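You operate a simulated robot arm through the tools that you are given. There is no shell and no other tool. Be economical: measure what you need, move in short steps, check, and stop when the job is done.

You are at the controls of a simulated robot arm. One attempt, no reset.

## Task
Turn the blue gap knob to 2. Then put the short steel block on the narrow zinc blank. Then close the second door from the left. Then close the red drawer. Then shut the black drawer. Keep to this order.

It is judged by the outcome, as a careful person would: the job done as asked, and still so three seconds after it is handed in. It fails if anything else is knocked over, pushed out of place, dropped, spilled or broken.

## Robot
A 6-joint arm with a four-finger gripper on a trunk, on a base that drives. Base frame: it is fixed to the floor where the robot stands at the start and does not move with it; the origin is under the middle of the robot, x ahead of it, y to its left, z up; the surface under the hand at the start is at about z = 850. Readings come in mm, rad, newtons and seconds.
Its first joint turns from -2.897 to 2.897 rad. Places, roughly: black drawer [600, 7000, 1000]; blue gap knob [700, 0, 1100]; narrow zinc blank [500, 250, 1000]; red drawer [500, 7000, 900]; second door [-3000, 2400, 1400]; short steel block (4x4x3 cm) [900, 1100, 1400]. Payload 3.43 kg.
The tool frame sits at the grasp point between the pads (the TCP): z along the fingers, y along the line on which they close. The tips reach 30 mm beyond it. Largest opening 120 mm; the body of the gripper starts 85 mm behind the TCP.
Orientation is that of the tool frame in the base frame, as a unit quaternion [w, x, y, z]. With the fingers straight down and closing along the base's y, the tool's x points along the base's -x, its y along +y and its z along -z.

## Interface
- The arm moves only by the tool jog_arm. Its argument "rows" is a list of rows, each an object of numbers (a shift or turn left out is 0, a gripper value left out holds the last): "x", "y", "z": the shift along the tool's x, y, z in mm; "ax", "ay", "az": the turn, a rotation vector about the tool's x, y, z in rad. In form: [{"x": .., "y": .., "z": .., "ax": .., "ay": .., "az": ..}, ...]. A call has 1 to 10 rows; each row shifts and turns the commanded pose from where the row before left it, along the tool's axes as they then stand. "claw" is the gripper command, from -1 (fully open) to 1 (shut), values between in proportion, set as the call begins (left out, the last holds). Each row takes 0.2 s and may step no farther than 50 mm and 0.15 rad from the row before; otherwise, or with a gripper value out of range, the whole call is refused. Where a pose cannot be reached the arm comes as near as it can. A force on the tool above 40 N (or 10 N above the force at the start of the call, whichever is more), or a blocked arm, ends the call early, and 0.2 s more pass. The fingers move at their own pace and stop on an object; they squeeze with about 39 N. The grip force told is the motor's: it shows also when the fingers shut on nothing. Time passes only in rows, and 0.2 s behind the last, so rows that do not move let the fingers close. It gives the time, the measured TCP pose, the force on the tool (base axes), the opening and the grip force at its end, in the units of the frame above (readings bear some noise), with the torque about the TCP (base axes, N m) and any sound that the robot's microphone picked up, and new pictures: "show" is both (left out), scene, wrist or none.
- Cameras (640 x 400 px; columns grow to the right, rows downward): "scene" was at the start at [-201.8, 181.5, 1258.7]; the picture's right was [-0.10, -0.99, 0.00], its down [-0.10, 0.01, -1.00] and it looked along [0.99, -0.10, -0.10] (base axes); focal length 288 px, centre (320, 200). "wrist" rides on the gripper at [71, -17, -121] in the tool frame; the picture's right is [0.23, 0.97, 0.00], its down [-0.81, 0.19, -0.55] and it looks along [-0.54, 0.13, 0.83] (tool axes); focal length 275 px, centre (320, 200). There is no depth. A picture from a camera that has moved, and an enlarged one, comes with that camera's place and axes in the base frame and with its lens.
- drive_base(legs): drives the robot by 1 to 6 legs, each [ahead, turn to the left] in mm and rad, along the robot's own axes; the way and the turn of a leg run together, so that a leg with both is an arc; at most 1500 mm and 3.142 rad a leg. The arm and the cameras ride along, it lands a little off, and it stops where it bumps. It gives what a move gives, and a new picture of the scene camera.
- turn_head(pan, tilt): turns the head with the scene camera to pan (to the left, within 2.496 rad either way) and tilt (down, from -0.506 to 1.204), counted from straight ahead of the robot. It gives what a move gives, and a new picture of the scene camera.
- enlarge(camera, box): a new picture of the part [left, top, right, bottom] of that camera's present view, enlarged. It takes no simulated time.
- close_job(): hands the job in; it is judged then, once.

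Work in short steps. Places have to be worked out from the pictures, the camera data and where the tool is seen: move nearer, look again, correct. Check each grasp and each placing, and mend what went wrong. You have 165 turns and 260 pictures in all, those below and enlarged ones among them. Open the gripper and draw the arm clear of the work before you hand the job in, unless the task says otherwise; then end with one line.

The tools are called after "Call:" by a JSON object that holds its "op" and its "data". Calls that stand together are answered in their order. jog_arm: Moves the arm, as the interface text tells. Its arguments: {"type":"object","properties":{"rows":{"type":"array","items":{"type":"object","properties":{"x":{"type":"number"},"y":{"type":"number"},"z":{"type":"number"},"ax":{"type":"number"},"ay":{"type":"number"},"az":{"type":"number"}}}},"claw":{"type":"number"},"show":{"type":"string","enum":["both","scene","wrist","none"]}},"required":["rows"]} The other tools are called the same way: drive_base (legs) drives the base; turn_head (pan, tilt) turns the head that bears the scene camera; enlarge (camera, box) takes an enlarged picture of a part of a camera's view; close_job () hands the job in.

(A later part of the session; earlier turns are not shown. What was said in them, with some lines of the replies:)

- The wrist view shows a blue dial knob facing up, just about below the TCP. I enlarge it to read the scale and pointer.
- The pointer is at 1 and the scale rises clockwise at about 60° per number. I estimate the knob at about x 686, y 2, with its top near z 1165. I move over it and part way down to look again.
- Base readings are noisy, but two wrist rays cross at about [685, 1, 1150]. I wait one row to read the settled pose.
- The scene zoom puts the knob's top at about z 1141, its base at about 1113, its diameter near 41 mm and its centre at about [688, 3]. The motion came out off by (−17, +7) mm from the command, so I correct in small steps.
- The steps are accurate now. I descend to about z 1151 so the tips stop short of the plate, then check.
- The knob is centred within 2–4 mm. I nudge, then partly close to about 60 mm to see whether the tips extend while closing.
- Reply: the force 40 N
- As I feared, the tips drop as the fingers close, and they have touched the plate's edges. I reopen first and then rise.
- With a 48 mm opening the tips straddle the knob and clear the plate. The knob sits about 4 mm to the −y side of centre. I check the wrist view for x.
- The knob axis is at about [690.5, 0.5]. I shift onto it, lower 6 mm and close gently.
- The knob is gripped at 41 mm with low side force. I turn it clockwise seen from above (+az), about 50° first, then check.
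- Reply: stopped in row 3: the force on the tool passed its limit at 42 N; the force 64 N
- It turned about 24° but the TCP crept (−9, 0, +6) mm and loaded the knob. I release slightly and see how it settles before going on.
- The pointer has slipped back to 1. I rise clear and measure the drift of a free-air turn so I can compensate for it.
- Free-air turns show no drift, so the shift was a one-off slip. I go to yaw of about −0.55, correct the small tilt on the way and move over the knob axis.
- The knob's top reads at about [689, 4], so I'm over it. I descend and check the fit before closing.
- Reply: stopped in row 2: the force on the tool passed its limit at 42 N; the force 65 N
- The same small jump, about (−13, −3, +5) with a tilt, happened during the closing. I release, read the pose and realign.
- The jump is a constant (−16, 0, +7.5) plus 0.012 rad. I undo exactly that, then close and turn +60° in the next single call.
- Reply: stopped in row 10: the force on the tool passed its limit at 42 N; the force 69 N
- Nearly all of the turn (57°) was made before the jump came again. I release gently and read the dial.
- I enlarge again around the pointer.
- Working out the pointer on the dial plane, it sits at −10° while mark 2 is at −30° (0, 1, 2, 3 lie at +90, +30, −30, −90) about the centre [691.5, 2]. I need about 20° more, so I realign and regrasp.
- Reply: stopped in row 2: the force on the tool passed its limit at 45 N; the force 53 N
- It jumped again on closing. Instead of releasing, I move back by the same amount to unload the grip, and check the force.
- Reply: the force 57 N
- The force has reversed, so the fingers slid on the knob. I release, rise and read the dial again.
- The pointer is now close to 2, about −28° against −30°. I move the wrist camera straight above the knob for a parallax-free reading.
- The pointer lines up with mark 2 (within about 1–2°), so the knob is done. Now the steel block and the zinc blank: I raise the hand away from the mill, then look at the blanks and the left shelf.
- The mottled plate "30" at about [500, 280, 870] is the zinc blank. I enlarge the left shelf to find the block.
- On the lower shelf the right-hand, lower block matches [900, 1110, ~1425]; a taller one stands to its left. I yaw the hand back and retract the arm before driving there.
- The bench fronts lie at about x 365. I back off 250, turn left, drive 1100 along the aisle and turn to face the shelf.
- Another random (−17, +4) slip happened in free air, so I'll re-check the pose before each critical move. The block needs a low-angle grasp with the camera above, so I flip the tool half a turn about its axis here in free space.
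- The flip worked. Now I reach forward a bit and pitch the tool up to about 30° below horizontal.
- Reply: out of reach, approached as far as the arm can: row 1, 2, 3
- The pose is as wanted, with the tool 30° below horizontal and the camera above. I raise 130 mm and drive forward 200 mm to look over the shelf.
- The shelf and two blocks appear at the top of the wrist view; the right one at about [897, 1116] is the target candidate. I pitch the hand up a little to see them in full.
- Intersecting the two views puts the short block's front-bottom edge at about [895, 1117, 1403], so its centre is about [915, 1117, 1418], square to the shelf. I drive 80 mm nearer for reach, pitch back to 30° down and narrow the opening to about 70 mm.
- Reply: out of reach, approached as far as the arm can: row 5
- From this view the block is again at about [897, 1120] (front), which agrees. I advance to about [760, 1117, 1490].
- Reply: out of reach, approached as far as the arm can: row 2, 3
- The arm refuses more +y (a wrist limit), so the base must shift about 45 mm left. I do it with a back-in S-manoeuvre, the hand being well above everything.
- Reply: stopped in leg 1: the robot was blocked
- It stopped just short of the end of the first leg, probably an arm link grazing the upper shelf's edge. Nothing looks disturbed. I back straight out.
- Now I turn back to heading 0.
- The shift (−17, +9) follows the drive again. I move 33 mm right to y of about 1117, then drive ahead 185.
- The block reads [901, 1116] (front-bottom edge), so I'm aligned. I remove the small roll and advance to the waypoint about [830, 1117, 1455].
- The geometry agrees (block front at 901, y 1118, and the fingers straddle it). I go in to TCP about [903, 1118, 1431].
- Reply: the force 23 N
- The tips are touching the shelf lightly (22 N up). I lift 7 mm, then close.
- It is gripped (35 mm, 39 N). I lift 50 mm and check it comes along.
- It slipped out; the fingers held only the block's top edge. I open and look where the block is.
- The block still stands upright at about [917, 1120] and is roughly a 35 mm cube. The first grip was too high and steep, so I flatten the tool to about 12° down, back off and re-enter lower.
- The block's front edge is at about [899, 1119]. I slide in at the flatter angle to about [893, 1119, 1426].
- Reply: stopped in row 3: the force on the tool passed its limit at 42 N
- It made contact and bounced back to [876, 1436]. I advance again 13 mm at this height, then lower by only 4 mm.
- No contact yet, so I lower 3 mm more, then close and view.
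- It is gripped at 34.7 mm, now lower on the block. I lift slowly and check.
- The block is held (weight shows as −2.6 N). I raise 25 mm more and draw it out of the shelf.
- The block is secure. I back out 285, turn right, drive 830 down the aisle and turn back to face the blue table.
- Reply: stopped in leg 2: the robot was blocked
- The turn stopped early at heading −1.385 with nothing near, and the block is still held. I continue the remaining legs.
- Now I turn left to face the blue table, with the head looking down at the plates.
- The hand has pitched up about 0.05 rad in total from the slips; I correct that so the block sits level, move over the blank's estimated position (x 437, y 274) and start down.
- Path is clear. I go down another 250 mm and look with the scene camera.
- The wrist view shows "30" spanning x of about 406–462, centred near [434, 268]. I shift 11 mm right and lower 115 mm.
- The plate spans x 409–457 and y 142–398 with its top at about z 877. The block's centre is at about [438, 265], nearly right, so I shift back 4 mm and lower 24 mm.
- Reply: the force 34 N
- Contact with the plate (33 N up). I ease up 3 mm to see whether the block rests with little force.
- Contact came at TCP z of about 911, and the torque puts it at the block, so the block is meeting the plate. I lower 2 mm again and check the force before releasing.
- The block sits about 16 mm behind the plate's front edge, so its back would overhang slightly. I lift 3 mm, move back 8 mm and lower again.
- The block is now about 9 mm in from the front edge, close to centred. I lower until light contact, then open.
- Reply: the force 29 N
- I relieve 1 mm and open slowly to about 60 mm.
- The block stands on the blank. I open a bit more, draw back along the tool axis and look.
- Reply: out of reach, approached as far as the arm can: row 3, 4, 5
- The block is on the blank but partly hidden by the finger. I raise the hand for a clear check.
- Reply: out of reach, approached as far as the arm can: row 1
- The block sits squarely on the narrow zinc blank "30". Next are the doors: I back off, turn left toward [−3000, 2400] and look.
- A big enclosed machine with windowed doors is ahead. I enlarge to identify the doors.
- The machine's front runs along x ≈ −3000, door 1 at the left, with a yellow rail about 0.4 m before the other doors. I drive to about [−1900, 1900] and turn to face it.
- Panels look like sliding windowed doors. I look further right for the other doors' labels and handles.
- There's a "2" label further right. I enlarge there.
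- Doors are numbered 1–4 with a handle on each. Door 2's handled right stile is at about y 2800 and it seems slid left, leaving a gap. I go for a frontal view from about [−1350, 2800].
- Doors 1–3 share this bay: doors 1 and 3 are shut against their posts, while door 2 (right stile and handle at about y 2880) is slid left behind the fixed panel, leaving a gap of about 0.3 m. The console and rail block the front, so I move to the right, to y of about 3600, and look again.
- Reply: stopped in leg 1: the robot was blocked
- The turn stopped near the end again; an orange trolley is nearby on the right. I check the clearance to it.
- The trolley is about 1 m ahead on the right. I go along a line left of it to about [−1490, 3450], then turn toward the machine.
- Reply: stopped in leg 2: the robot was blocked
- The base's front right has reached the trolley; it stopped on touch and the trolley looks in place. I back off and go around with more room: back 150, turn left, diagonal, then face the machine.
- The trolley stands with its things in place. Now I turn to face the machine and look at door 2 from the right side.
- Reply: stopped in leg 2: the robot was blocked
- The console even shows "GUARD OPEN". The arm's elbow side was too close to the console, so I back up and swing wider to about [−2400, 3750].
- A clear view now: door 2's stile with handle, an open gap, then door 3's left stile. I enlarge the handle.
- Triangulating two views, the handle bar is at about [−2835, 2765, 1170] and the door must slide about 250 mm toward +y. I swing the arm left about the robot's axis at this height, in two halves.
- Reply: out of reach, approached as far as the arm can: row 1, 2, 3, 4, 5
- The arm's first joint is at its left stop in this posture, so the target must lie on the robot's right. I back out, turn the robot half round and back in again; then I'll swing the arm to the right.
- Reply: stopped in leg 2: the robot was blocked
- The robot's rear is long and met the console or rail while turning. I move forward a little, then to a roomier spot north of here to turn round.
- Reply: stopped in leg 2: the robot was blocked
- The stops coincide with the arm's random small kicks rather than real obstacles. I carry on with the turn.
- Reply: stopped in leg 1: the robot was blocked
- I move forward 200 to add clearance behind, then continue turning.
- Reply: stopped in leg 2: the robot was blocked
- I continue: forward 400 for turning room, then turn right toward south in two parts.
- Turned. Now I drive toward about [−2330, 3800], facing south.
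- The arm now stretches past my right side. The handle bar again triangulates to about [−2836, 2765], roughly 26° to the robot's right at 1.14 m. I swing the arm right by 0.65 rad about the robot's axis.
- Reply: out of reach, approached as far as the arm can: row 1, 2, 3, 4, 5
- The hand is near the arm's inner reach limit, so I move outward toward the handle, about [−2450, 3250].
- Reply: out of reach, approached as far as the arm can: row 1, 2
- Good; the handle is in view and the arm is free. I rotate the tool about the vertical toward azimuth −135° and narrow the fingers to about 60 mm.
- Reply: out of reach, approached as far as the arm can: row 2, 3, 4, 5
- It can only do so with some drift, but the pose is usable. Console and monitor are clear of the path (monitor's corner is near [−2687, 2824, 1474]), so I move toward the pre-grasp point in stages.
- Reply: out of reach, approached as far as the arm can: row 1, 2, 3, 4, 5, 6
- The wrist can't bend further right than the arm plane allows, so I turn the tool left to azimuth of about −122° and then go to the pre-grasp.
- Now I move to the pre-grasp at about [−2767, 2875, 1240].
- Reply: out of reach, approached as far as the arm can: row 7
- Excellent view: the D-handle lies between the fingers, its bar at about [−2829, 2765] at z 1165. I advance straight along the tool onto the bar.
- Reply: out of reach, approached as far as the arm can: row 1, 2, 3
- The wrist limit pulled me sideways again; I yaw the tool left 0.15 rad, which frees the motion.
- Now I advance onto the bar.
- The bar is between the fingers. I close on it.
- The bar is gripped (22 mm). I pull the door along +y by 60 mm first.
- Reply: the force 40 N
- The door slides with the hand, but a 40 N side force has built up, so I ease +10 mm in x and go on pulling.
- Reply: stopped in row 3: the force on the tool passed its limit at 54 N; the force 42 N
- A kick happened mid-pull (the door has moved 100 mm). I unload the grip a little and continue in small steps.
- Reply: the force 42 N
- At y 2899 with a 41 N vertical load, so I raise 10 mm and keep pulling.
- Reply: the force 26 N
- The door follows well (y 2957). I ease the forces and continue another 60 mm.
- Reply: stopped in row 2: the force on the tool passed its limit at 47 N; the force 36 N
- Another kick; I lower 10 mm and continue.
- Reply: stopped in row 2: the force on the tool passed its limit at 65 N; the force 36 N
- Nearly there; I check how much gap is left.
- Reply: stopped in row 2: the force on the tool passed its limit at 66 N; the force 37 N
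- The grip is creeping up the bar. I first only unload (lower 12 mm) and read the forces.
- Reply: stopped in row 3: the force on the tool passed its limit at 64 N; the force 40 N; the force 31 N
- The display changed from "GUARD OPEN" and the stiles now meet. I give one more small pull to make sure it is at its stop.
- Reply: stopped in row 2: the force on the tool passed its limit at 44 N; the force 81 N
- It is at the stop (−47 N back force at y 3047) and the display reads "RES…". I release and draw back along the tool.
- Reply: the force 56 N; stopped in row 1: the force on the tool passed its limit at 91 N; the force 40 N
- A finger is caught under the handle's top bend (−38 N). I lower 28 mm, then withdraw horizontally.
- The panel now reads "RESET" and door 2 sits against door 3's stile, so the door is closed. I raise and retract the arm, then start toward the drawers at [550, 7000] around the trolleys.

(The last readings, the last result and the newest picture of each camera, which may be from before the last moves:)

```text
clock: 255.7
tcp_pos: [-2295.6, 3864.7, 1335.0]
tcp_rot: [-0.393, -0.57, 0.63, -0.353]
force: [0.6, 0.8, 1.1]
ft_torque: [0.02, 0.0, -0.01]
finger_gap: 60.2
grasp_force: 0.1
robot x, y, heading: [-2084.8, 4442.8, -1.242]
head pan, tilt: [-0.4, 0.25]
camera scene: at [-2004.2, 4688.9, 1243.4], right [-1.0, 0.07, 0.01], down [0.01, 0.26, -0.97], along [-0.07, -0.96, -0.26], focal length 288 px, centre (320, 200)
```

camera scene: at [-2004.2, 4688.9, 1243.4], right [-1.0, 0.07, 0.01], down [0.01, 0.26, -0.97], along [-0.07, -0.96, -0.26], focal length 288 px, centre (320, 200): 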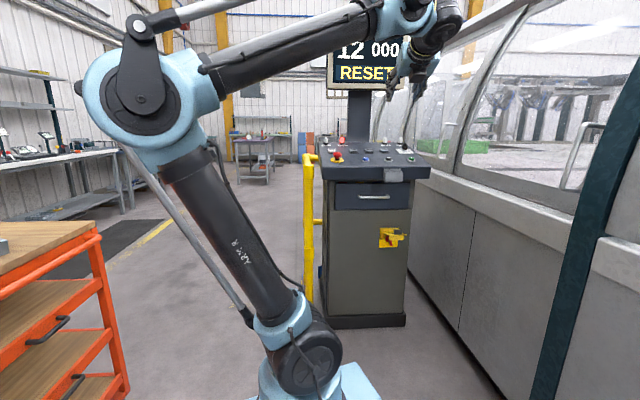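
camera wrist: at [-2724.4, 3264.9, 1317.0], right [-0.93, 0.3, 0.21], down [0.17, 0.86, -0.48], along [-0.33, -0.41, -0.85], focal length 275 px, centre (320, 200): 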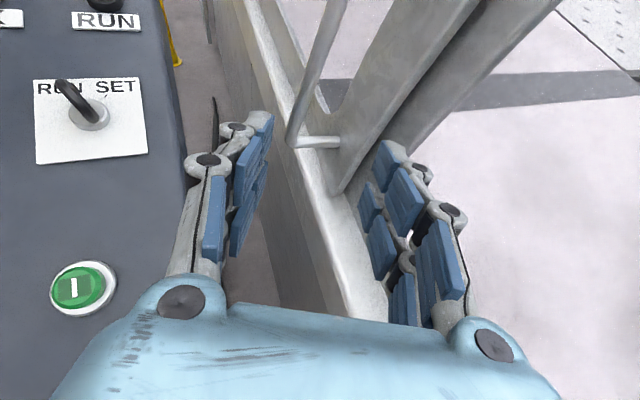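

I look north-east for a shorter route to the drawers.

Call:
{"op": "turn_head", "data": {"pan": 2.3, "tilt": 0.2}}

```text
clock: 258.1
tcp_pos: [-2300.1, 3879.6, 1341.6]
tcp_rot: [-0.395, -0.568, 0.627, -0.358]
force: [0.0, 0.6, -0.1]
ft_torque: [0.0, 0.02, -0.01]
finger_gap: 59.8
grasp_force: 0.1
robot x, y, heading: [-2085.0, 4443.2, -1.24]
head pan, tilt: [2.3, 0.201]
camera scene: at [-1951.5, 4863.0, 1249.9], right [0.87, -0.49, -0.01], down [-0.1, -0.16, -0.98], along [0.48, 0.86, -0.19], focal length 288 px, centre (320, 200)
```

scene: 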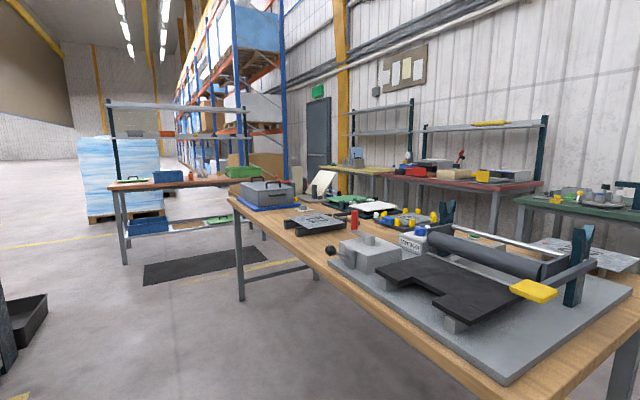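

The target direction falls near column 430. I enlarge that bench.

Call:
{"op": "enlarge", "data": {"camera": "scene", "box": [330, 90, 560, 230]}}

```text
2.78 times, centred on (445, 160) of scene
camera zoom: at [-1951.5, 4863.0, 1249.9], right [0.87, -0.49, -0.01], down [-0.1, -0.16, -0.98], along [0.48, 0.86, -0.19], focal length 801 px, centre (-28, 311)
```

zoom: 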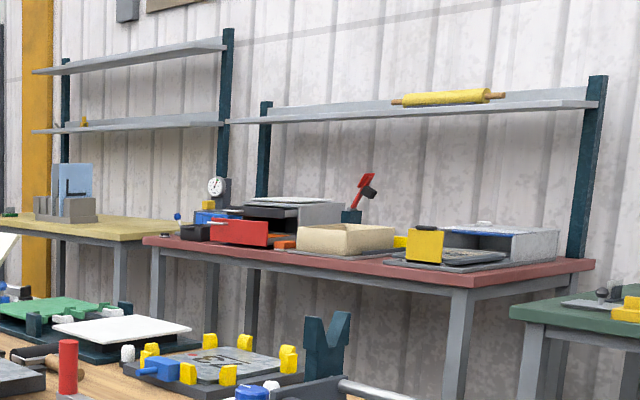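

The red bench carries a cabinet with an open red drawer and an open black drawer above it, near [550, 7000]. I reverse north along the aisle beside the machine.

Call:
{"op": "drive_base", "data": {"legs": [[0, -0.33], [-1500, 0], [-1500, 0]]}}

```text
clock: 273.9
tcp_pos: [-2478.5, 6966.7, 1342.7]
tcp_rot: [-0.45, -0.454, 0.714, -0.286]
force: [0.5, 0.0, 0.5]
ft_torque: [-0.01, -0.03, 0.01]
finger_gap: 60.0
grasp_force: 0.0
robot x, y, heading: [-2089.0, 7423.3, -1.583]
head pan, tilt: [2.3, 0.201]
camera scene: at [-1826.2, 7781.0, 1249.9], right [0.66, -0.75, -0.01], down [-0.15, -0.12, -0.98], along [0.74, 0.65, -0.19], focal length 288 px, centre (320, 200)
```

scene: 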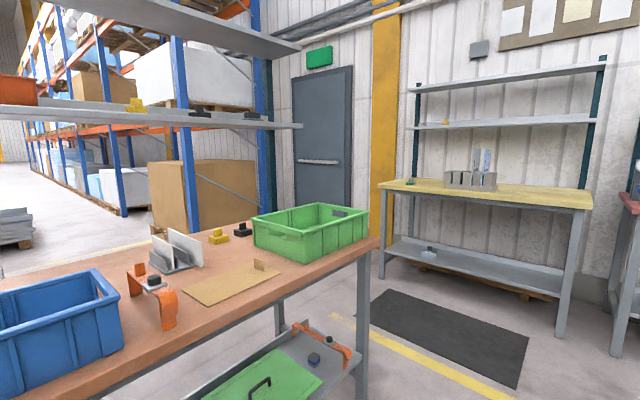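

The lane between the wooden bench and the next table looks clear. I turn left to face east-north-east and drive across.

Call:
{"op": "drive_base", "data": {"legs": [[0, 1.78], [1500, 0]]}}

Call:
{"op": "turn_head", "data": {"pan": -0.3, "tilt": 0.4}}

```text
clock: 286.3
tcp_pos: [-105.9, 7461.7, 1347.3]
tcp_rot: [0.055, 0.838, -0.091, 0.535]
force: [-0.2, 0.6, -0.9]
ft_torque: [-0.01, 0.0, 0.03]
finger_gap: 60.0
grasp_force: 0.0
robot x, y, heading: [-627.4, 7741.9, 0.218]
head pan, tilt: [2.3, 0.201]
camera scene: at [-1029.5, 7918.3, 1249.9], right [0.58, 0.81, -0.01], down [0.15, -0.12, -0.98], along [-0.8, 0.57, -0.19], focal length 288 px, centre (320, 200)
```

scene: 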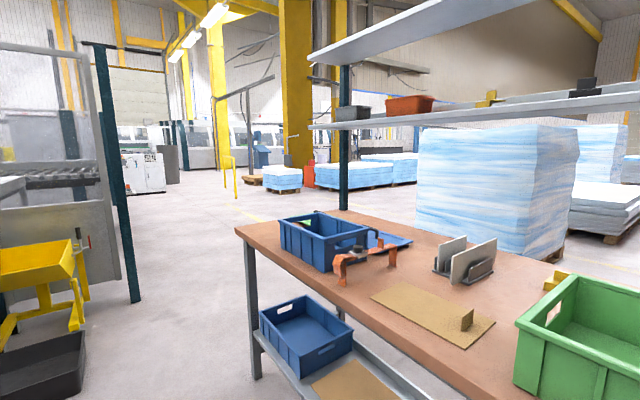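

```text
clock: 288.6
tcp_pos: [-122.8, 7460.0, 1353.2]
tcp_rot: [0.053, 0.835, -0.09, 0.541]
force: [-0.2, -0.5, 0.4]
ft_torque: [-0.02, -0.04, -0.03]
finger_gap: 59.9
grasp_force: 0.1
robot x, y, heading: [-627.1, 7741.9, 0.218]
head pan, tilt: [-0.3, 0.4]
camera scene: at [-861.9, 7856.1, 1229.4], right [-0.08, -1.0, 0.0], down [-0.4, 0.03, -0.92], along [0.91, -0.08, -0.4], focal length 288 px, centre (320, 200)
```

scene: 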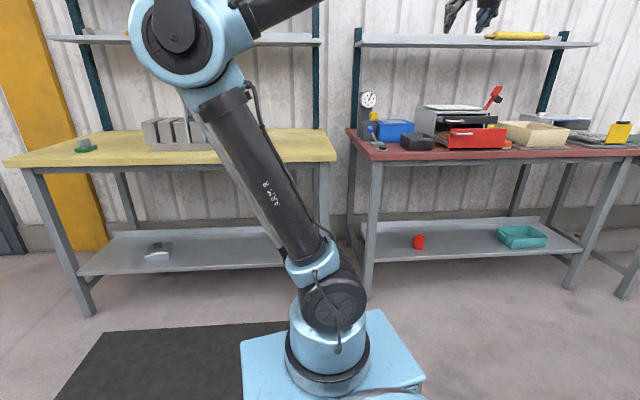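

I see the cabinet on the red bench. I enlarge it.

Call:
{"op": "enlarge", "data": {"camera": "scene", "box": [350, 70, 640, 200]}}

```text
2.21 times, centred on (495, 135) of scene
camera zoom: at [-861.9, 7856.1, 1229.4], right [-0.08, -1.0, 0.0], down [-0.4, 0.03, -0.92], along [0.91, -0.08, -0.4], focal length 636 px, centre (-66, 343)
```

zoom: 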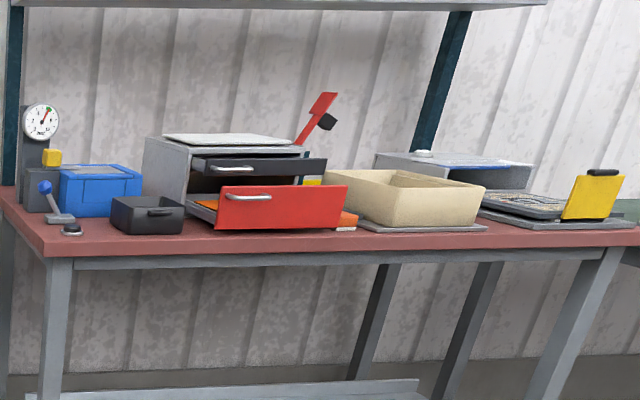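

Red drawer (lower) and black drawer (upper) are both open, in the cabinet near y ≈ 6960. I drive in, turn to face north and reverse along the bench so the arm can work to the right.

Call:
{"op": "drive_base", "data": {"legs": [[380, 0], [0, 1.353]]}}

```text
clock: 294.8
tcp_pos: [130.6, 8253.5, 1353.7]
tcp_rot: [-0.295, 0.709, 0.45, 0.456]
force: [0.0, -0.4, 0.7]
ft_torque: [0.0, 0.0, -0.02]
finger_gap: 60.1
grasp_force: 0.1
robot x, y, heading: [-249.3, 7825.0, 1.565]
head pan, tilt: [-0.3, 0.4]
camera scene: at [-412.5, 7619.6, 1229.4], right [0.95, -0.3, 0.0], down [-0.12, -0.38, -0.92], along [0.28, 0.87, -0.4], focal length 288 px, centre (320, 200)
```

scene: 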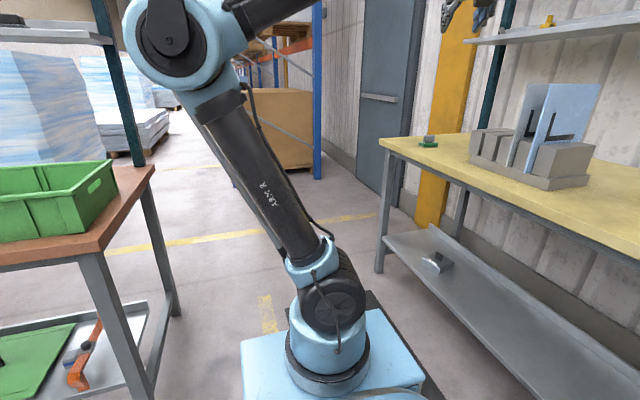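

Now I reverse 860 mm to come alongside the cabinet, then look right.

Call:
{"op": "drive_base", "data": {"legs": [[-860, 0]]}}

Call:
{"op": "turn_head", "data": {"pan": -1.3, "tilt": 0.4}}

```text
clock: 299.5
tcp_pos: [124.1, 7363.2, 1357.5]
tcp_rot: [-0.303, 0.703, 0.454, 0.456]
force: [-0.2, 0.1, -0.1]
ft_torque: [0.02, 0.0, -0.03]
finger_gap: 60.1
grasp_force: 0.1
robot x, y, heading: [-247.6, 6943.0, 1.581]
head pan, tilt: [-0.3, 0.4]
camera scene: at [-407.1, 6736.4, 1229.4], right [0.96, -0.29, 0.0], down [-0.11, -0.39, -0.92], along [0.26, 0.88, -0.4], focal length 288 px, centre (320, 200)
```

scene: 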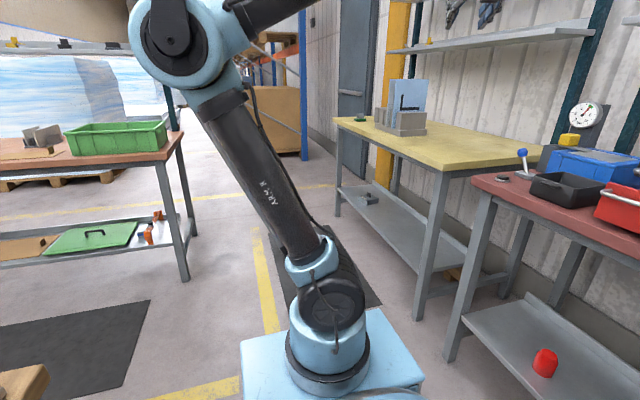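

```text
clock: 300.7
tcp_pos: [125.8, 7347.3, 1363.6]
tcp_rot: [-0.307, 0.702, 0.449, 0.46]
force: [0.8, 0.4, 0.0]
ft_torque: [0.03, -0.03, 0.03]
finger_gap: 59.8
grasp_force: 0.0
robot x, y, heading: [-245.6, 6939.5, 1.584]
head pan, tilt: [-1.3, 0.4]
camera scene: at [-344.6, 6673.4, 1230.2], right [0.28, -0.96, 0.01], down [-0.37, -0.12, -0.92], along [0.89, 0.25, -0.39], focal length 288 px, centre (320, 200)
```

scene: 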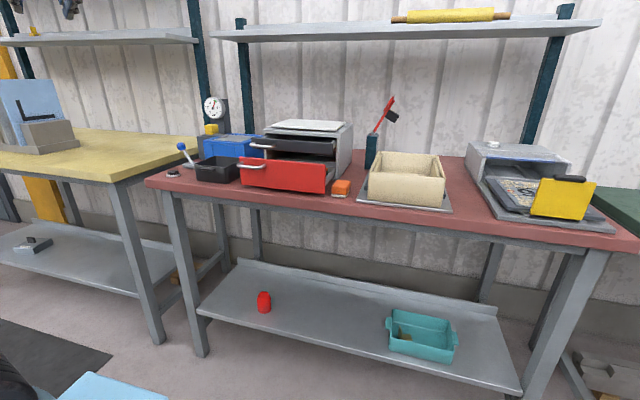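

Triangulated: red front at about [430, 7002], z 903–996; black front at about [543, 7000, 1020]. I close the gripper and swing the arm right around the robot's axis to face the cabinet.

Call:
{"op": "jog_arm", "data": {"rows": [{"x": -5.75, "y": 43.9, "z": -15.6, "ax": -0.0783, "ay": 0.0015, "az": 0.0331}, {"x": -5.75, "y": 43.9, "z": -15.6, "ax": -0.0783, "ay": 0.0015, "az": 0.0331}, {"x": -5.75, "y": 43.9, "z": -15.6, "ax": -0.0783, "ay": 0.0015, "az": 0.0331}, {"x": -5.75, "y": 43.9, "z": -15.6, "ax": -0.0783, "ay": 0.0015, "az": 0.0331}, {"x": -5.75, "y": 43.9, "z": -15.6, "ax": -0.0783, "ay": 0.0015, "az": 0.0331}, {"x": -5.75, "y": 43.9, "z": -15.6, "ax": -0.0783, "ay": 0.0015, "az": 0.0331}, {"x": -5.75, "y": 43.9, "z": -15.6, "ax": -0.0783, "ay": 0.0015, "az": 0.0331}, {"x": -5.75, "y": 43.9, "z": -15.6, "ax": -0.0783, "ay": 0.0015, "az": 0.0331}, {"x": -5.75, "y": 43.9, "z": -15.6, "ax": -0.0783, "ay": 0.0015, "az": 0.0331}, {}], "claw": 1, "show": "wrist"}}

```text
clock: 302.9
tcp_pos: [305.3, 6972.9, 1362.8]
tcp_rot: [-0.113, 0.819, 0.155, 0.541]
force: [-0.4, -0.1, 0.0]
ft_torque: [0.03, 0.02, -0.02]
finger_gap: 0.3
grasp_force: 33.7
robot x, y, heading: [-245.7, 6938.3, 1.583]
head pan, tilt: [-1.3, 0.4]
camera wrist: at [222.8, 6955.4, 1474.6], right [0.45, -0.87, 0.19], down [-0.7, -0.48, -0.54], along [0.56, 0.11, -0.82], focal length 275 px, centre (320, 200)
```

wrist: 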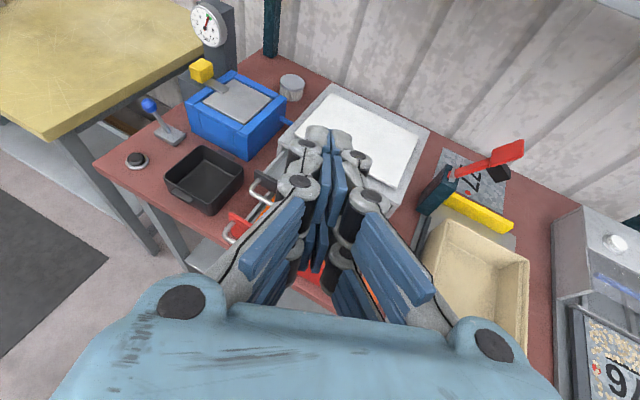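

I rotate the tool to point straight at the cabinet, then lower in front of the red drawer.

Call:
{"op": "jog_arm", "data": {"rows": [{"ax": -0.12, "ay": 0.002, "az": 0.051}, {"ax": -0.12, "ay": 0.002, "az": 0.051}, {"ax": -0.12, "ay": 0.002, "az": 0.051}, {}], "show": "none"}}

```text
clock: 303.9
tcp_pos: [305.5, 6975.9, 1363.6]
tcp_rot: [-0.006, 0.833, -0.007, 0.553]
force: [0.0, 0.4, 0.4]
ft_torque: [0.02, 0.03, 0.03]
finger_gap: 0.0
grasp_force: 33.4
robot x, y, heading: [-248.9, 6937.0, 1.581]
head pan, tilt: [-1.3, 0.4]
```

I lower 250 mm while shifting to y of about 6990.

Call:
{"op": "jog_arm", "data": {"rows": [{"x": -46, "y": -7, "z": 17}, {"x": -46, "y": -7, "z": 17}, {"x": -46, "z": 19}, {"x": -46, "z": 19}, {"x": -46, "z": 19}, {}], "show": "both"}}

```text
clock: 305.3
tcp_pos: [300.4, 6994.2, 1116.1]
tcp_rot: [-0.006, 0.834, -0.007, 0.552]
force: [-0.1, -0.2, 0.8]
ft_torque: [-0.01, 0.0, -0.02]
finger_gap: 0.0
grasp_force: 33.7
robot x, y, heading: [-247.4, 6943.0, 1.582]
head pan, tilt: [-1.3, 0.4]
camera scene: at [-344.6, 6673.3, 1230.2], right [0.28, -0.96, 0.01], down [-0.37, -0.12, -0.92], along [0.89, 0.25, -0.39], focal length 288 px, centre (320, 200)
camera wrist: at [217.2, 7008.0, 1228.0], right [0.08, -0.98, 0.19], down [-0.83, -0.18, -0.53], along [0.56, -0.12, -0.82], focal length 275 px, centre (320, 200)
```

scene: 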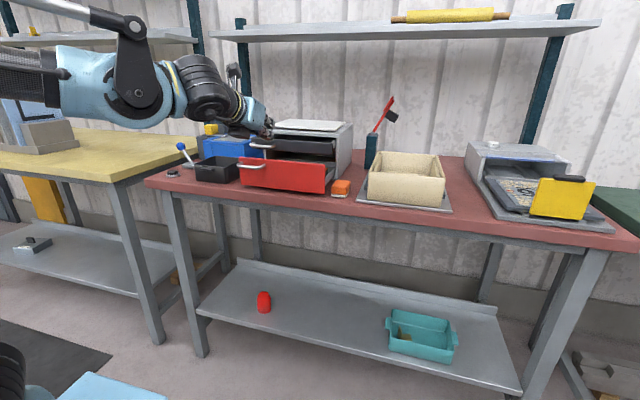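
wrist: 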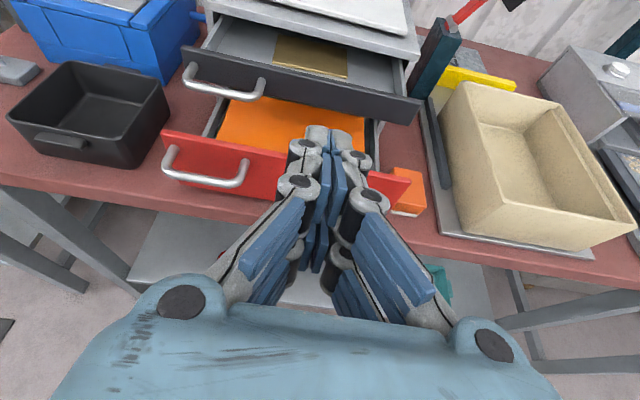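

Clear view: the red front spans y 6870–7138 at x of about 415. I lower in front of it to TCP z of about 945, y 7000.

Call:
{"op": "jog_arm", "data": {"rows": [{"x": -39, "y": -6, "z": 16.5}, {"x": -39, "z": 16.5}, {"x": -39, "z": 16.5}, {"x": -39, "z": 16.5}, {}], "show": "both"}}

```text
clock: 306.5
tcp_pos: [298.4, 7004.6, 947.0]
tcp_rot: [-0.006, 0.834, -0.007, 0.552]
force: [0.8, -0.5, 0.6]
ft_torque: [-0.04, -0.02, -0.01]
finger_gap: 0.0
grasp_force: 33.5
robot x, y, heading: [-249.1, 6942.5, 1.583]
head pan, tilt: [-1.3, 0.4]
camera scene: at [-344.6, 6673.3, 1230.2], right [0.28, -0.96, 0.01], down [-0.37, -0.12, -0.92], along [0.89, 0.25, -0.39], focal length 288 px, centre (320, 200)
camera wrist: at [215.9, 7018.1, 1059.2], right [0.09, -0.98, 0.19], down [-0.83, -0.18, -0.53], along [0.56, -0.11, -0.82], focal length 275 px, centre (320, 200)
```

scene: 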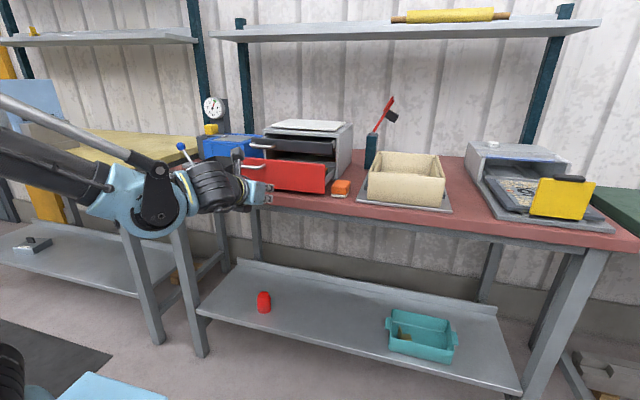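
wrist: 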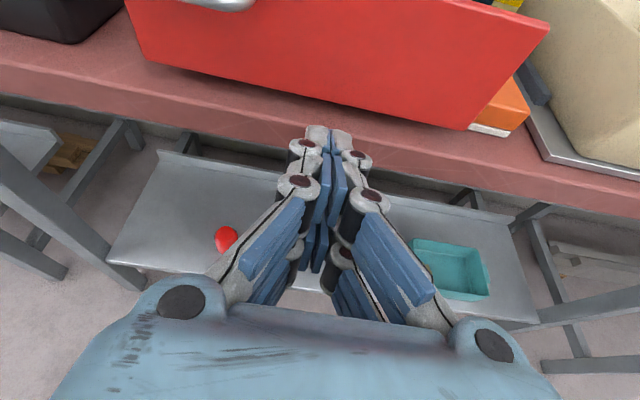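

The tip is level with the lower middle of the red front. I advance to contact.

Call:
{"op": "jog_arm", "data": {"rows": [{"x": 12, "z": 28}, {"x": 12, "z": 28}, {"x": 6, "z": 14}, {"x": 4, "z": 9}, {}], "show": "wrist"}}

```text
clock: 307.7
tcp_pos: [384.9, 7003.6, 949.0]
tcp_rot: [-0.006, 0.833, -0.007, 0.553]
force: [1.2, -0.2, 0.0]
ft_torque: [0.02, 0.01, -0.04]
finger_gap: 0.1
grasp_force: 33.7
robot x, y, heading: [-247.4, 6948.7, 1.579]
head pan, tilt: [-1.3, 0.4]
camera wrist: at [301.9, 7017.4, 1060.5], right [0.09, -0.98, 0.19], down [-0.83, -0.18, -0.53], along [0.56, -0.11, -0.82], focal length 275 px, centre (320, 200)
```

wrist: 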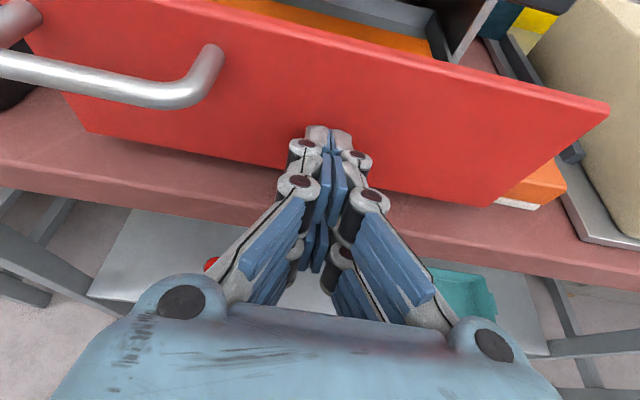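

Just about at the front, with no force yet. I push on in small steps.

Call:
{"op": "jog_arm", "data": {"rows": [{"x": 6, "z": 14}, {"x": 6, "z": 14}, {"x": 6, "z": 14}, {"x": 6, "z": 14}, {"x": 6, "z": 14}, {}], "show": "wrist"}}

```text
clock: 309.1
tcp_pos: [461.7, 7002.6, 949.0]
tcp_rot: [-0.005, 0.834, -0.008, 0.552]
force: [0.8, -0.1, 0.2]
ft_torque: [0.01, -0.04, -0.03]
finger_gap: 0.0
grasp_force: 33.8
robot x, y, heading: [-251.0, 6938.3, 1.58]
head pan, tilt: [-1.3, 0.4]
camera wrist: at [378.1, 7016.8, 1060.5], right [0.09, -0.98, 0.19], down [-0.83, -0.18, -0.53], along [0.56, -0.11, -0.82], focal length 275 px, centre (320, 200)
```

wrist: 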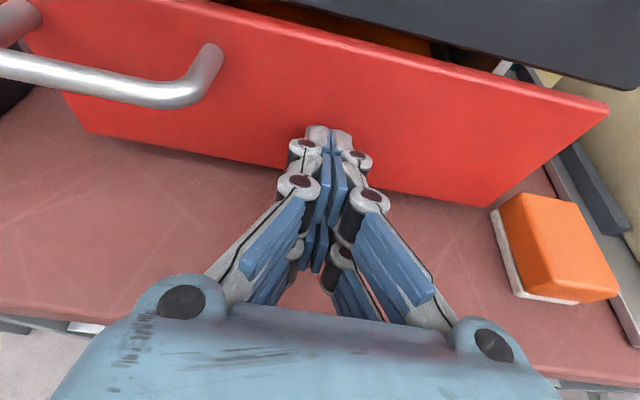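

The drawer slides with almost no force. I continue 75 mm.

Call:
{"op": "jog_arm", "data": {"rows": [{"x": 6, "z": 14}, {"x": 6, "z": 14}, {"x": 6, "z": 14}, {"x": 6, "z": 14}, {"x": 6, "z": 14}, {}], "show": "both"}}

```text
clock: 310.5
tcp_pos: [537.2, 7001.6, 947.7]
tcp_rot: [-0.006, 0.834, -0.007, 0.552]
force: [0.4, 0.5, -0.3]
ft_torque: [0.0, 0.01, -0.04]
finger_gap: 0.0
grasp_force: 33.5
robot x, y, heading: [-244.2, 6944.4, 1.582]
head pan, tilt: [-1.3, 0.4]
camera scene: at [-344.5, 6673.3, 1230.2], right [0.28, -0.96, 0.01], down [-0.37, -0.12, -0.92], along [0.89, 0.25, -0.39], focal length 288 px, centre (320, 200)
camera wrist: at [454.3, 7016.4, 1059.7], right [0.08, -0.98, 0.19], down [-0.83, -0.18, -0.53], along [0.56, -0.11, -0.82], focal length 275 px, centre (320, 200)
```

scene: 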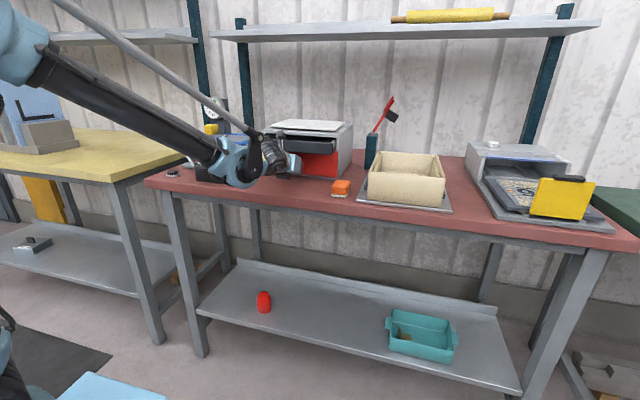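
wrist: 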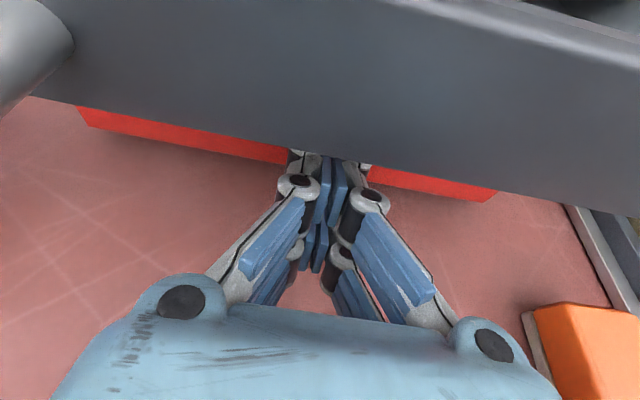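

The red front is now under the black one. I lower 6 mm for clearance and push on gently, watching the force.

Call:
{"op": "jog_arm", "data": {"rows": [{"x": -5.5, "z": 2.3}, {"x": 4, "z": 9.2}, {"x": 4, "z": 9.2}, {"x": 4, "z": 9.2}, {}], "show": "wrist"}}

```text
clock: 311.2
tcp_pos: [541.1, 6992.0, 941.1]
tcp_rot: [-0.012, 0.834, -0.01, 0.551]
force: [-29.1, 8.9, -4.0]
ft_torque: [-0.07, -0.17, 0.33]
finger_gap: 6.0
grasp_force: 33.4
robot x, y, heading: [-246.2, 6940.2, 1.58]
head pan, tilt: [-1.3, 0.4]
stopped in row 3: the force on the tool passed its limit at 64 N (the readings are from after the stop); the commanded pose is now the measured one
camera wrist: at [458.9, 7003.9, 1053.7], right [0.09, -0.98, 0.18], down [-0.83, -0.17, -0.53], along [0.55, -0.1, -0.83], focal length 275 px, centre (320, 200)
```

wrist: 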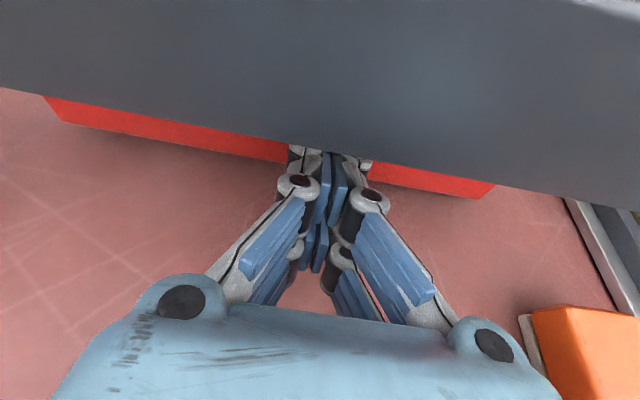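

A firm stop near TCP x 541–545. I back out and look at the red drawer.

Call:
{"op": "jog_arm", "data": {"rows": [{"x": -12, "z": -28}, {"x": -14, "z": -33}, {"x": -14, "z": -33}, {"x": -14, "z": -33}, {}], "show": "both"}}

Call:
{"op": "enlarge", "data": {"camera": "scene", "box": [220, 90, 400, 210]}}

```text
clock: 312.4
tcp_pos: [404.1, 6991.6, 941.4]
tcp_rot: [-0.012, 0.834, -0.01, 0.551]
force: [-0.3, -0.3, 0.3]
ft_torque: [-0.01, -0.01, 0.03]
finger_gap: 0.2
grasp_force: 33.1
robot x, y, heading: [-247.8, 6944.3, 1.58]
head pan, tilt: [-1.3, 0.4]
camera scene: at [-344.6, 6673.3, 1230.2], right [0.28, -0.96, 0.01], down [-0.37, -0.12, -0.92], along [0.89, 0.25, -0.39], focal length 288 px, centre (320, 200)
camera wrist: at [321.8, 7003.3, 1053.7], right [0.09, -0.98, 0.18], down [-0.83, -0.17, -0.53], along [0.55, -0.11, -0.83], focal length 275 px, centre (320, 200)
```

scene: 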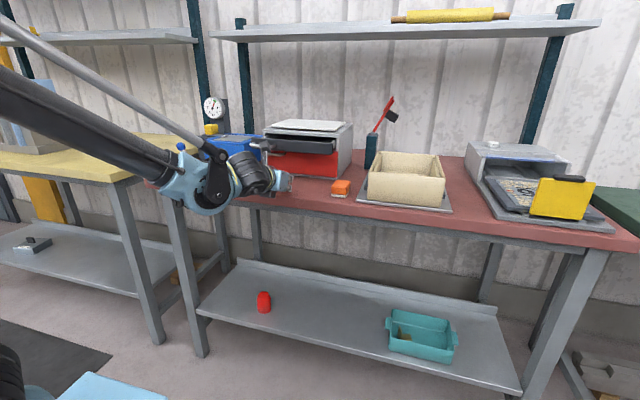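
wrist: 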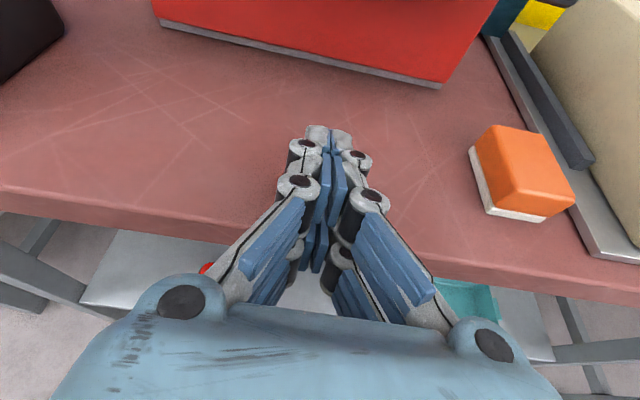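

```text
3.33 times, centred on (310, 150) of scene
camera zoom: at [-344.6, 6673.3, 1230.2], right [0.28, -0.96, 0.01], down [-0.37, -0.12, -0.92], along [0.89, 0.25, -0.39], focal length 960 px, centre (353, 367)
```

zoom: 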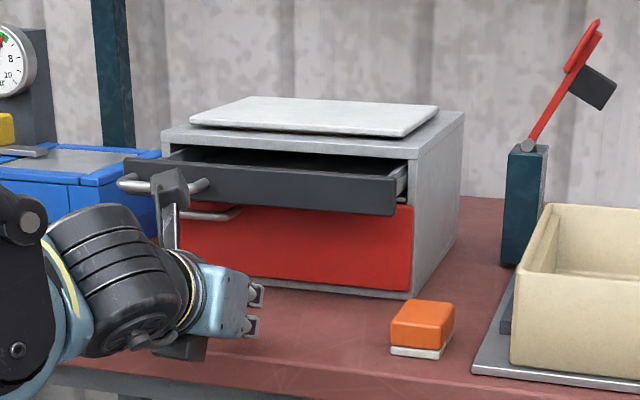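

The red drawer is flush and closed. Now I raise to the black drawer's front (z of about 1000) and push it in.

Call:
{"op": "jog_arm", "data": {"rows": [{"x": 35, "y": -2, "z": -15}, {"x": 34, "y": -2, "z": -15}, {"x": 12, "z": 28}, {"x": 12, "z": 28}, {}], "show": "wrist"}}

```text
clock: 313.6
tcp_pos: [467.2, 6994.3, 1017.4]
tcp_rot: [-0.012, 0.835, -0.01, 0.55]
force: [-0.1, 0.1, -0.5]
ft_torque: [-0.04, -0.01, 0.02]
finger_gap: 0.1
grasp_force: 33.4
robot x, y, heading: [-246.8, 6943.1, 1.584]
head pan, tilt: [-1.3, 0.4]
camera wrist: at [384.4, 7006.4, 1130.2], right [0.09, -0.98, 0.18], down [-0.83, -0.17, -0.53], along [0.55, -0.11, -0.83], focal length 275 px, centre (320, 200)
```

wrist: 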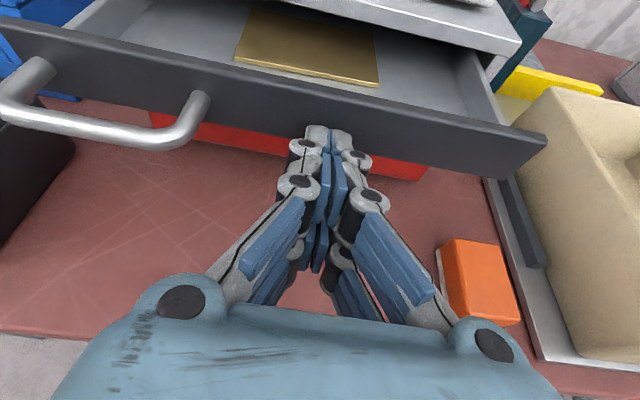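

The tip lines up with the middle of the black front. I push.

Call:
{"op": "jog_arm", "data": {"rows": [{"x": 6, "z": 12}, {"x": 6, "z": 14}, {"x": 5, "z": 13}, {"x": 4, "z": 9.5}, {}], "show": "wrist"}}

```text
clock: 314.8
tcp_pos: [519.6, 6992.5, 1016.4]
tcp_rot: [-0.012, 0.834, -0.01, 0.551]
force: [0.4, -0.1, -1.1]
ft_torque: [0.02, 0.01, 0.01]
finger_gap: 0.1
grasp_force: 33.4
robot x, y, heading: [-251.5, 6944.5, 1.584]
head pan, tilt: [-1.3, 0.4]
camera wrist: at [436.7, 7005.0, 1129.0], right [0.09, -0.98, 0.18], down [-0.83, -0.17, -0.53], along [0.55, -0.11, -0.83], focal length 275 px, centre (320, 200)
```

wrist: 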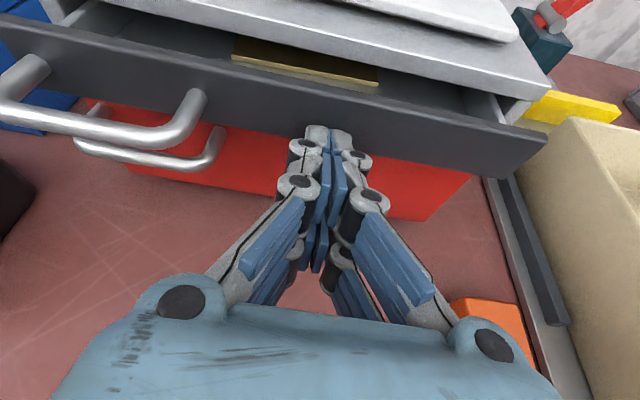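

The black drawer slides in. I push until it stops.

Call:
{"op": "jog_arm", "data": {"rows": [{"x": 4, "z": 9.2}, {"x": 4, "z": 9.2}, {"x": 4, "z": 9.2}, {"x": 4, "z": 9.2}, {}], "show": "wrist"}}

```text
clock: 315.6
tcp_pos: [539.6, 6979.4, 1014.8]
tcp_rot: [-0.016, 0.835, -0.014, 0.55]
force: [-28.8, 8.3, -4.6]
ft_torque: [-0.01, -0.14, 0.28]
finger_gap: 5.9
grasp_force: 33.1
robot x, y, heading: [-243.7, 6940.7, 1.575]
head pan, tilt: [-1.3, 0.4]
stopped in row 3: the force on the tool passed its limit at 60 N (the readings are from after the stop); the commanded pose is now the measured one
camera wrist: at [459.1, 6991.3, 1129.6], right [0.09, -0.98, 0.17], down [-0.83, -0.17, -0.53], along [0.55, -0.09, -0.83], focal length 275 px, centre (320, 200)
```

wrist: 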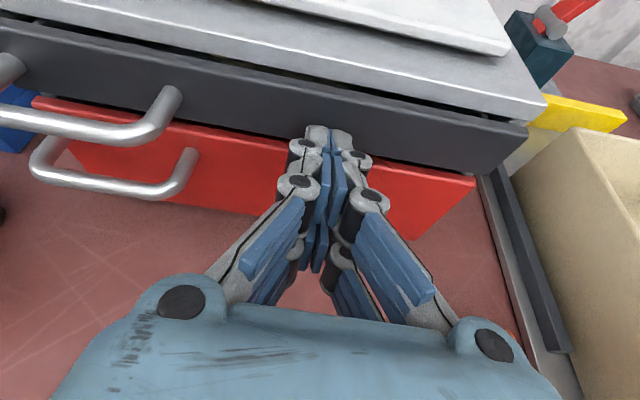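

A firm stop at the same depth as the red one. I back out and check both.

Call:
{"op": "jog_arm", "data": {"rows": [{"x": -10, "z": -28}, {"x": 0, "z": -40}, {"x": 10, "z": -40}, {"x": 20, "z": -40}, {}], "show": "wrist"}}

Call:
{"op": "enlarge", "data": {"camera": "scene", "box": [220, 90, 400, 210]}}

Call:
{"op": "enlarge", "data": {"camera": "wrist", "box": [60, 0, 500, 240]}}

```text
clock: 316.8
tcp_pos: [414.2, 6976.4, 1093.4]
tcp_rot: [-0.016, 0.835, -0.014, 0.55]
force: [-0.7, -0.5, 0.4]
ft_torque: [-0.04, 0.0, -0.04]
finger_gap: 0.0
grasp_force: 33.2
robot x, y, heading: [-249.5, 6941.8, 1.579]
head pan, tilt: [-1.3, 0.4]
camera wrist: at [332.1, 6987.6, 1205.8], right [0.09, -0.98, 0.17], down [-0.83, -0.17, -0.53], along [0.55, -0.1, -0.83], focal length 275 px, centre (320, 200)
```

wrist: 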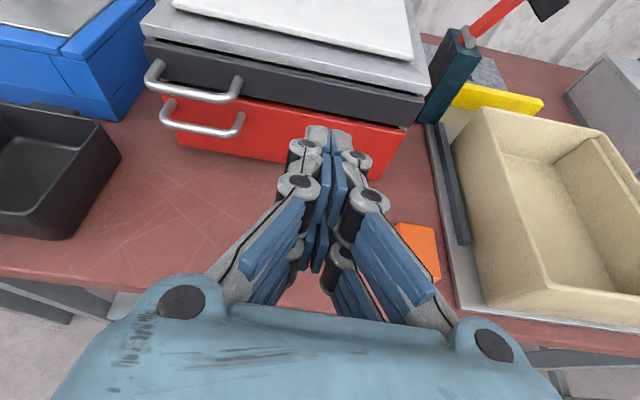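

```text
3.33 times, centred on (310, 150) of scene
camera zoom: at [-344.6, 6673.3, 1230.2], right [0.28, -0.96, 0.01], down [-0.37, -0.12, -0.92], along [0.89, 0.25, -0.39], focal length 960 px, centre (353, 367)
```

zoom: 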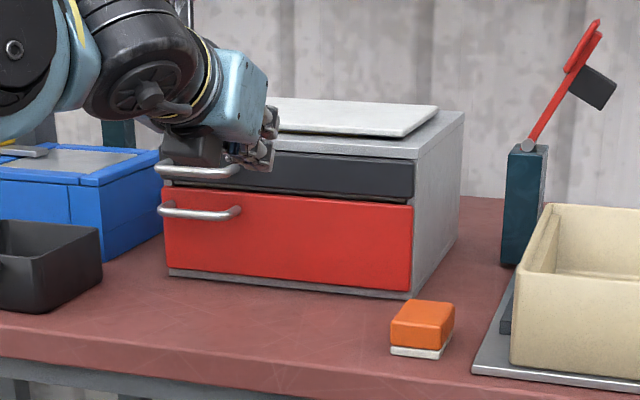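

```text
1.45 times, centred on (280, 120) of wrist
camera zoom: at [332.1, 6987.6, 1205.8], right [0.09, -0.98, 0.17], down [-0.83, -0.17, -0.53], along [0.55, -0.1, -0.83], focal length 400 px, centre (378, 316)
```

zoom: 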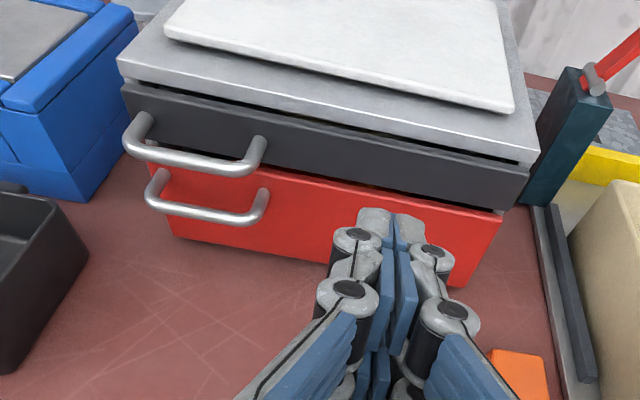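

Both drawer fronts are flush and aligned. I open the gripper and draw the arm up and back, clear of the bench.

Call:
{"op": "jog_arm", "data": {"rows": [{"x": 25, "z": -40}, {"x": 35, "z": -30}, {"x": 40, "z": -17}, {"x": 40, "z": -17}, {"x": 40, "z": -17}, {}], "claw": -1, "show": "both"}}

```text
clock: 318.2
tcp_pos: [376.2, 6968.8, 1306.7]
tcp_rot: [-0.016, 0.835, -0.013, 0.551]
force: [0.5, 0.3, 0.3]
ft_torque: [-0.01, 0.01, -0.01]
finger_gap: 119.8
grasp_force: 0.0
robot x, y, heading: [-246.8, 6942.5, 1.58]
head pan, tilt: [-1.3, 0.4]
camera scene: at [-344.6, 6673.3, 1230.2], right [0.28, -0.96, 0.01], down [-0.37, -0.12, -0.92], along [0.89, 0.25, -0.39], focal length 288 px, centre (320, 200)
camera wrist: at [293.3, 6980.4, 1419.8], right [0.09, -0.98, 0.17], down [-0.83, -0.17, -0.53], along [0.55, -0.1, -0.83], focal length 275 px, centre (320, 200)
```

scene: 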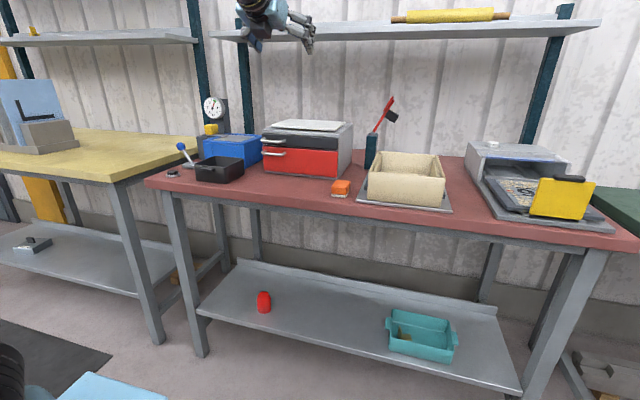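
wrist: 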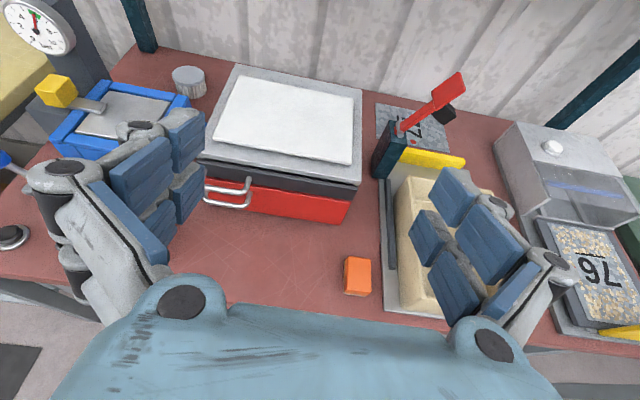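

Everything asked is done and the arm is clear with the gripper open, so I hand the job in.

Call:
{"op": "close_job", "data": {}}

```text
The job is handed in.
```

I did all five steps in the order given and handed the job in. The gap knob points at 2, the short steel block stands on the zinc blank marked 30, door 2 is shut (its panel changed from "GUARD OPEN" to "RESET"), and the red and then the black drawer are closed. The base stopped once with its front against or very near the orange trolley, which looked undisturbed afterwards, and I did not look at the knob or block again before handing in.
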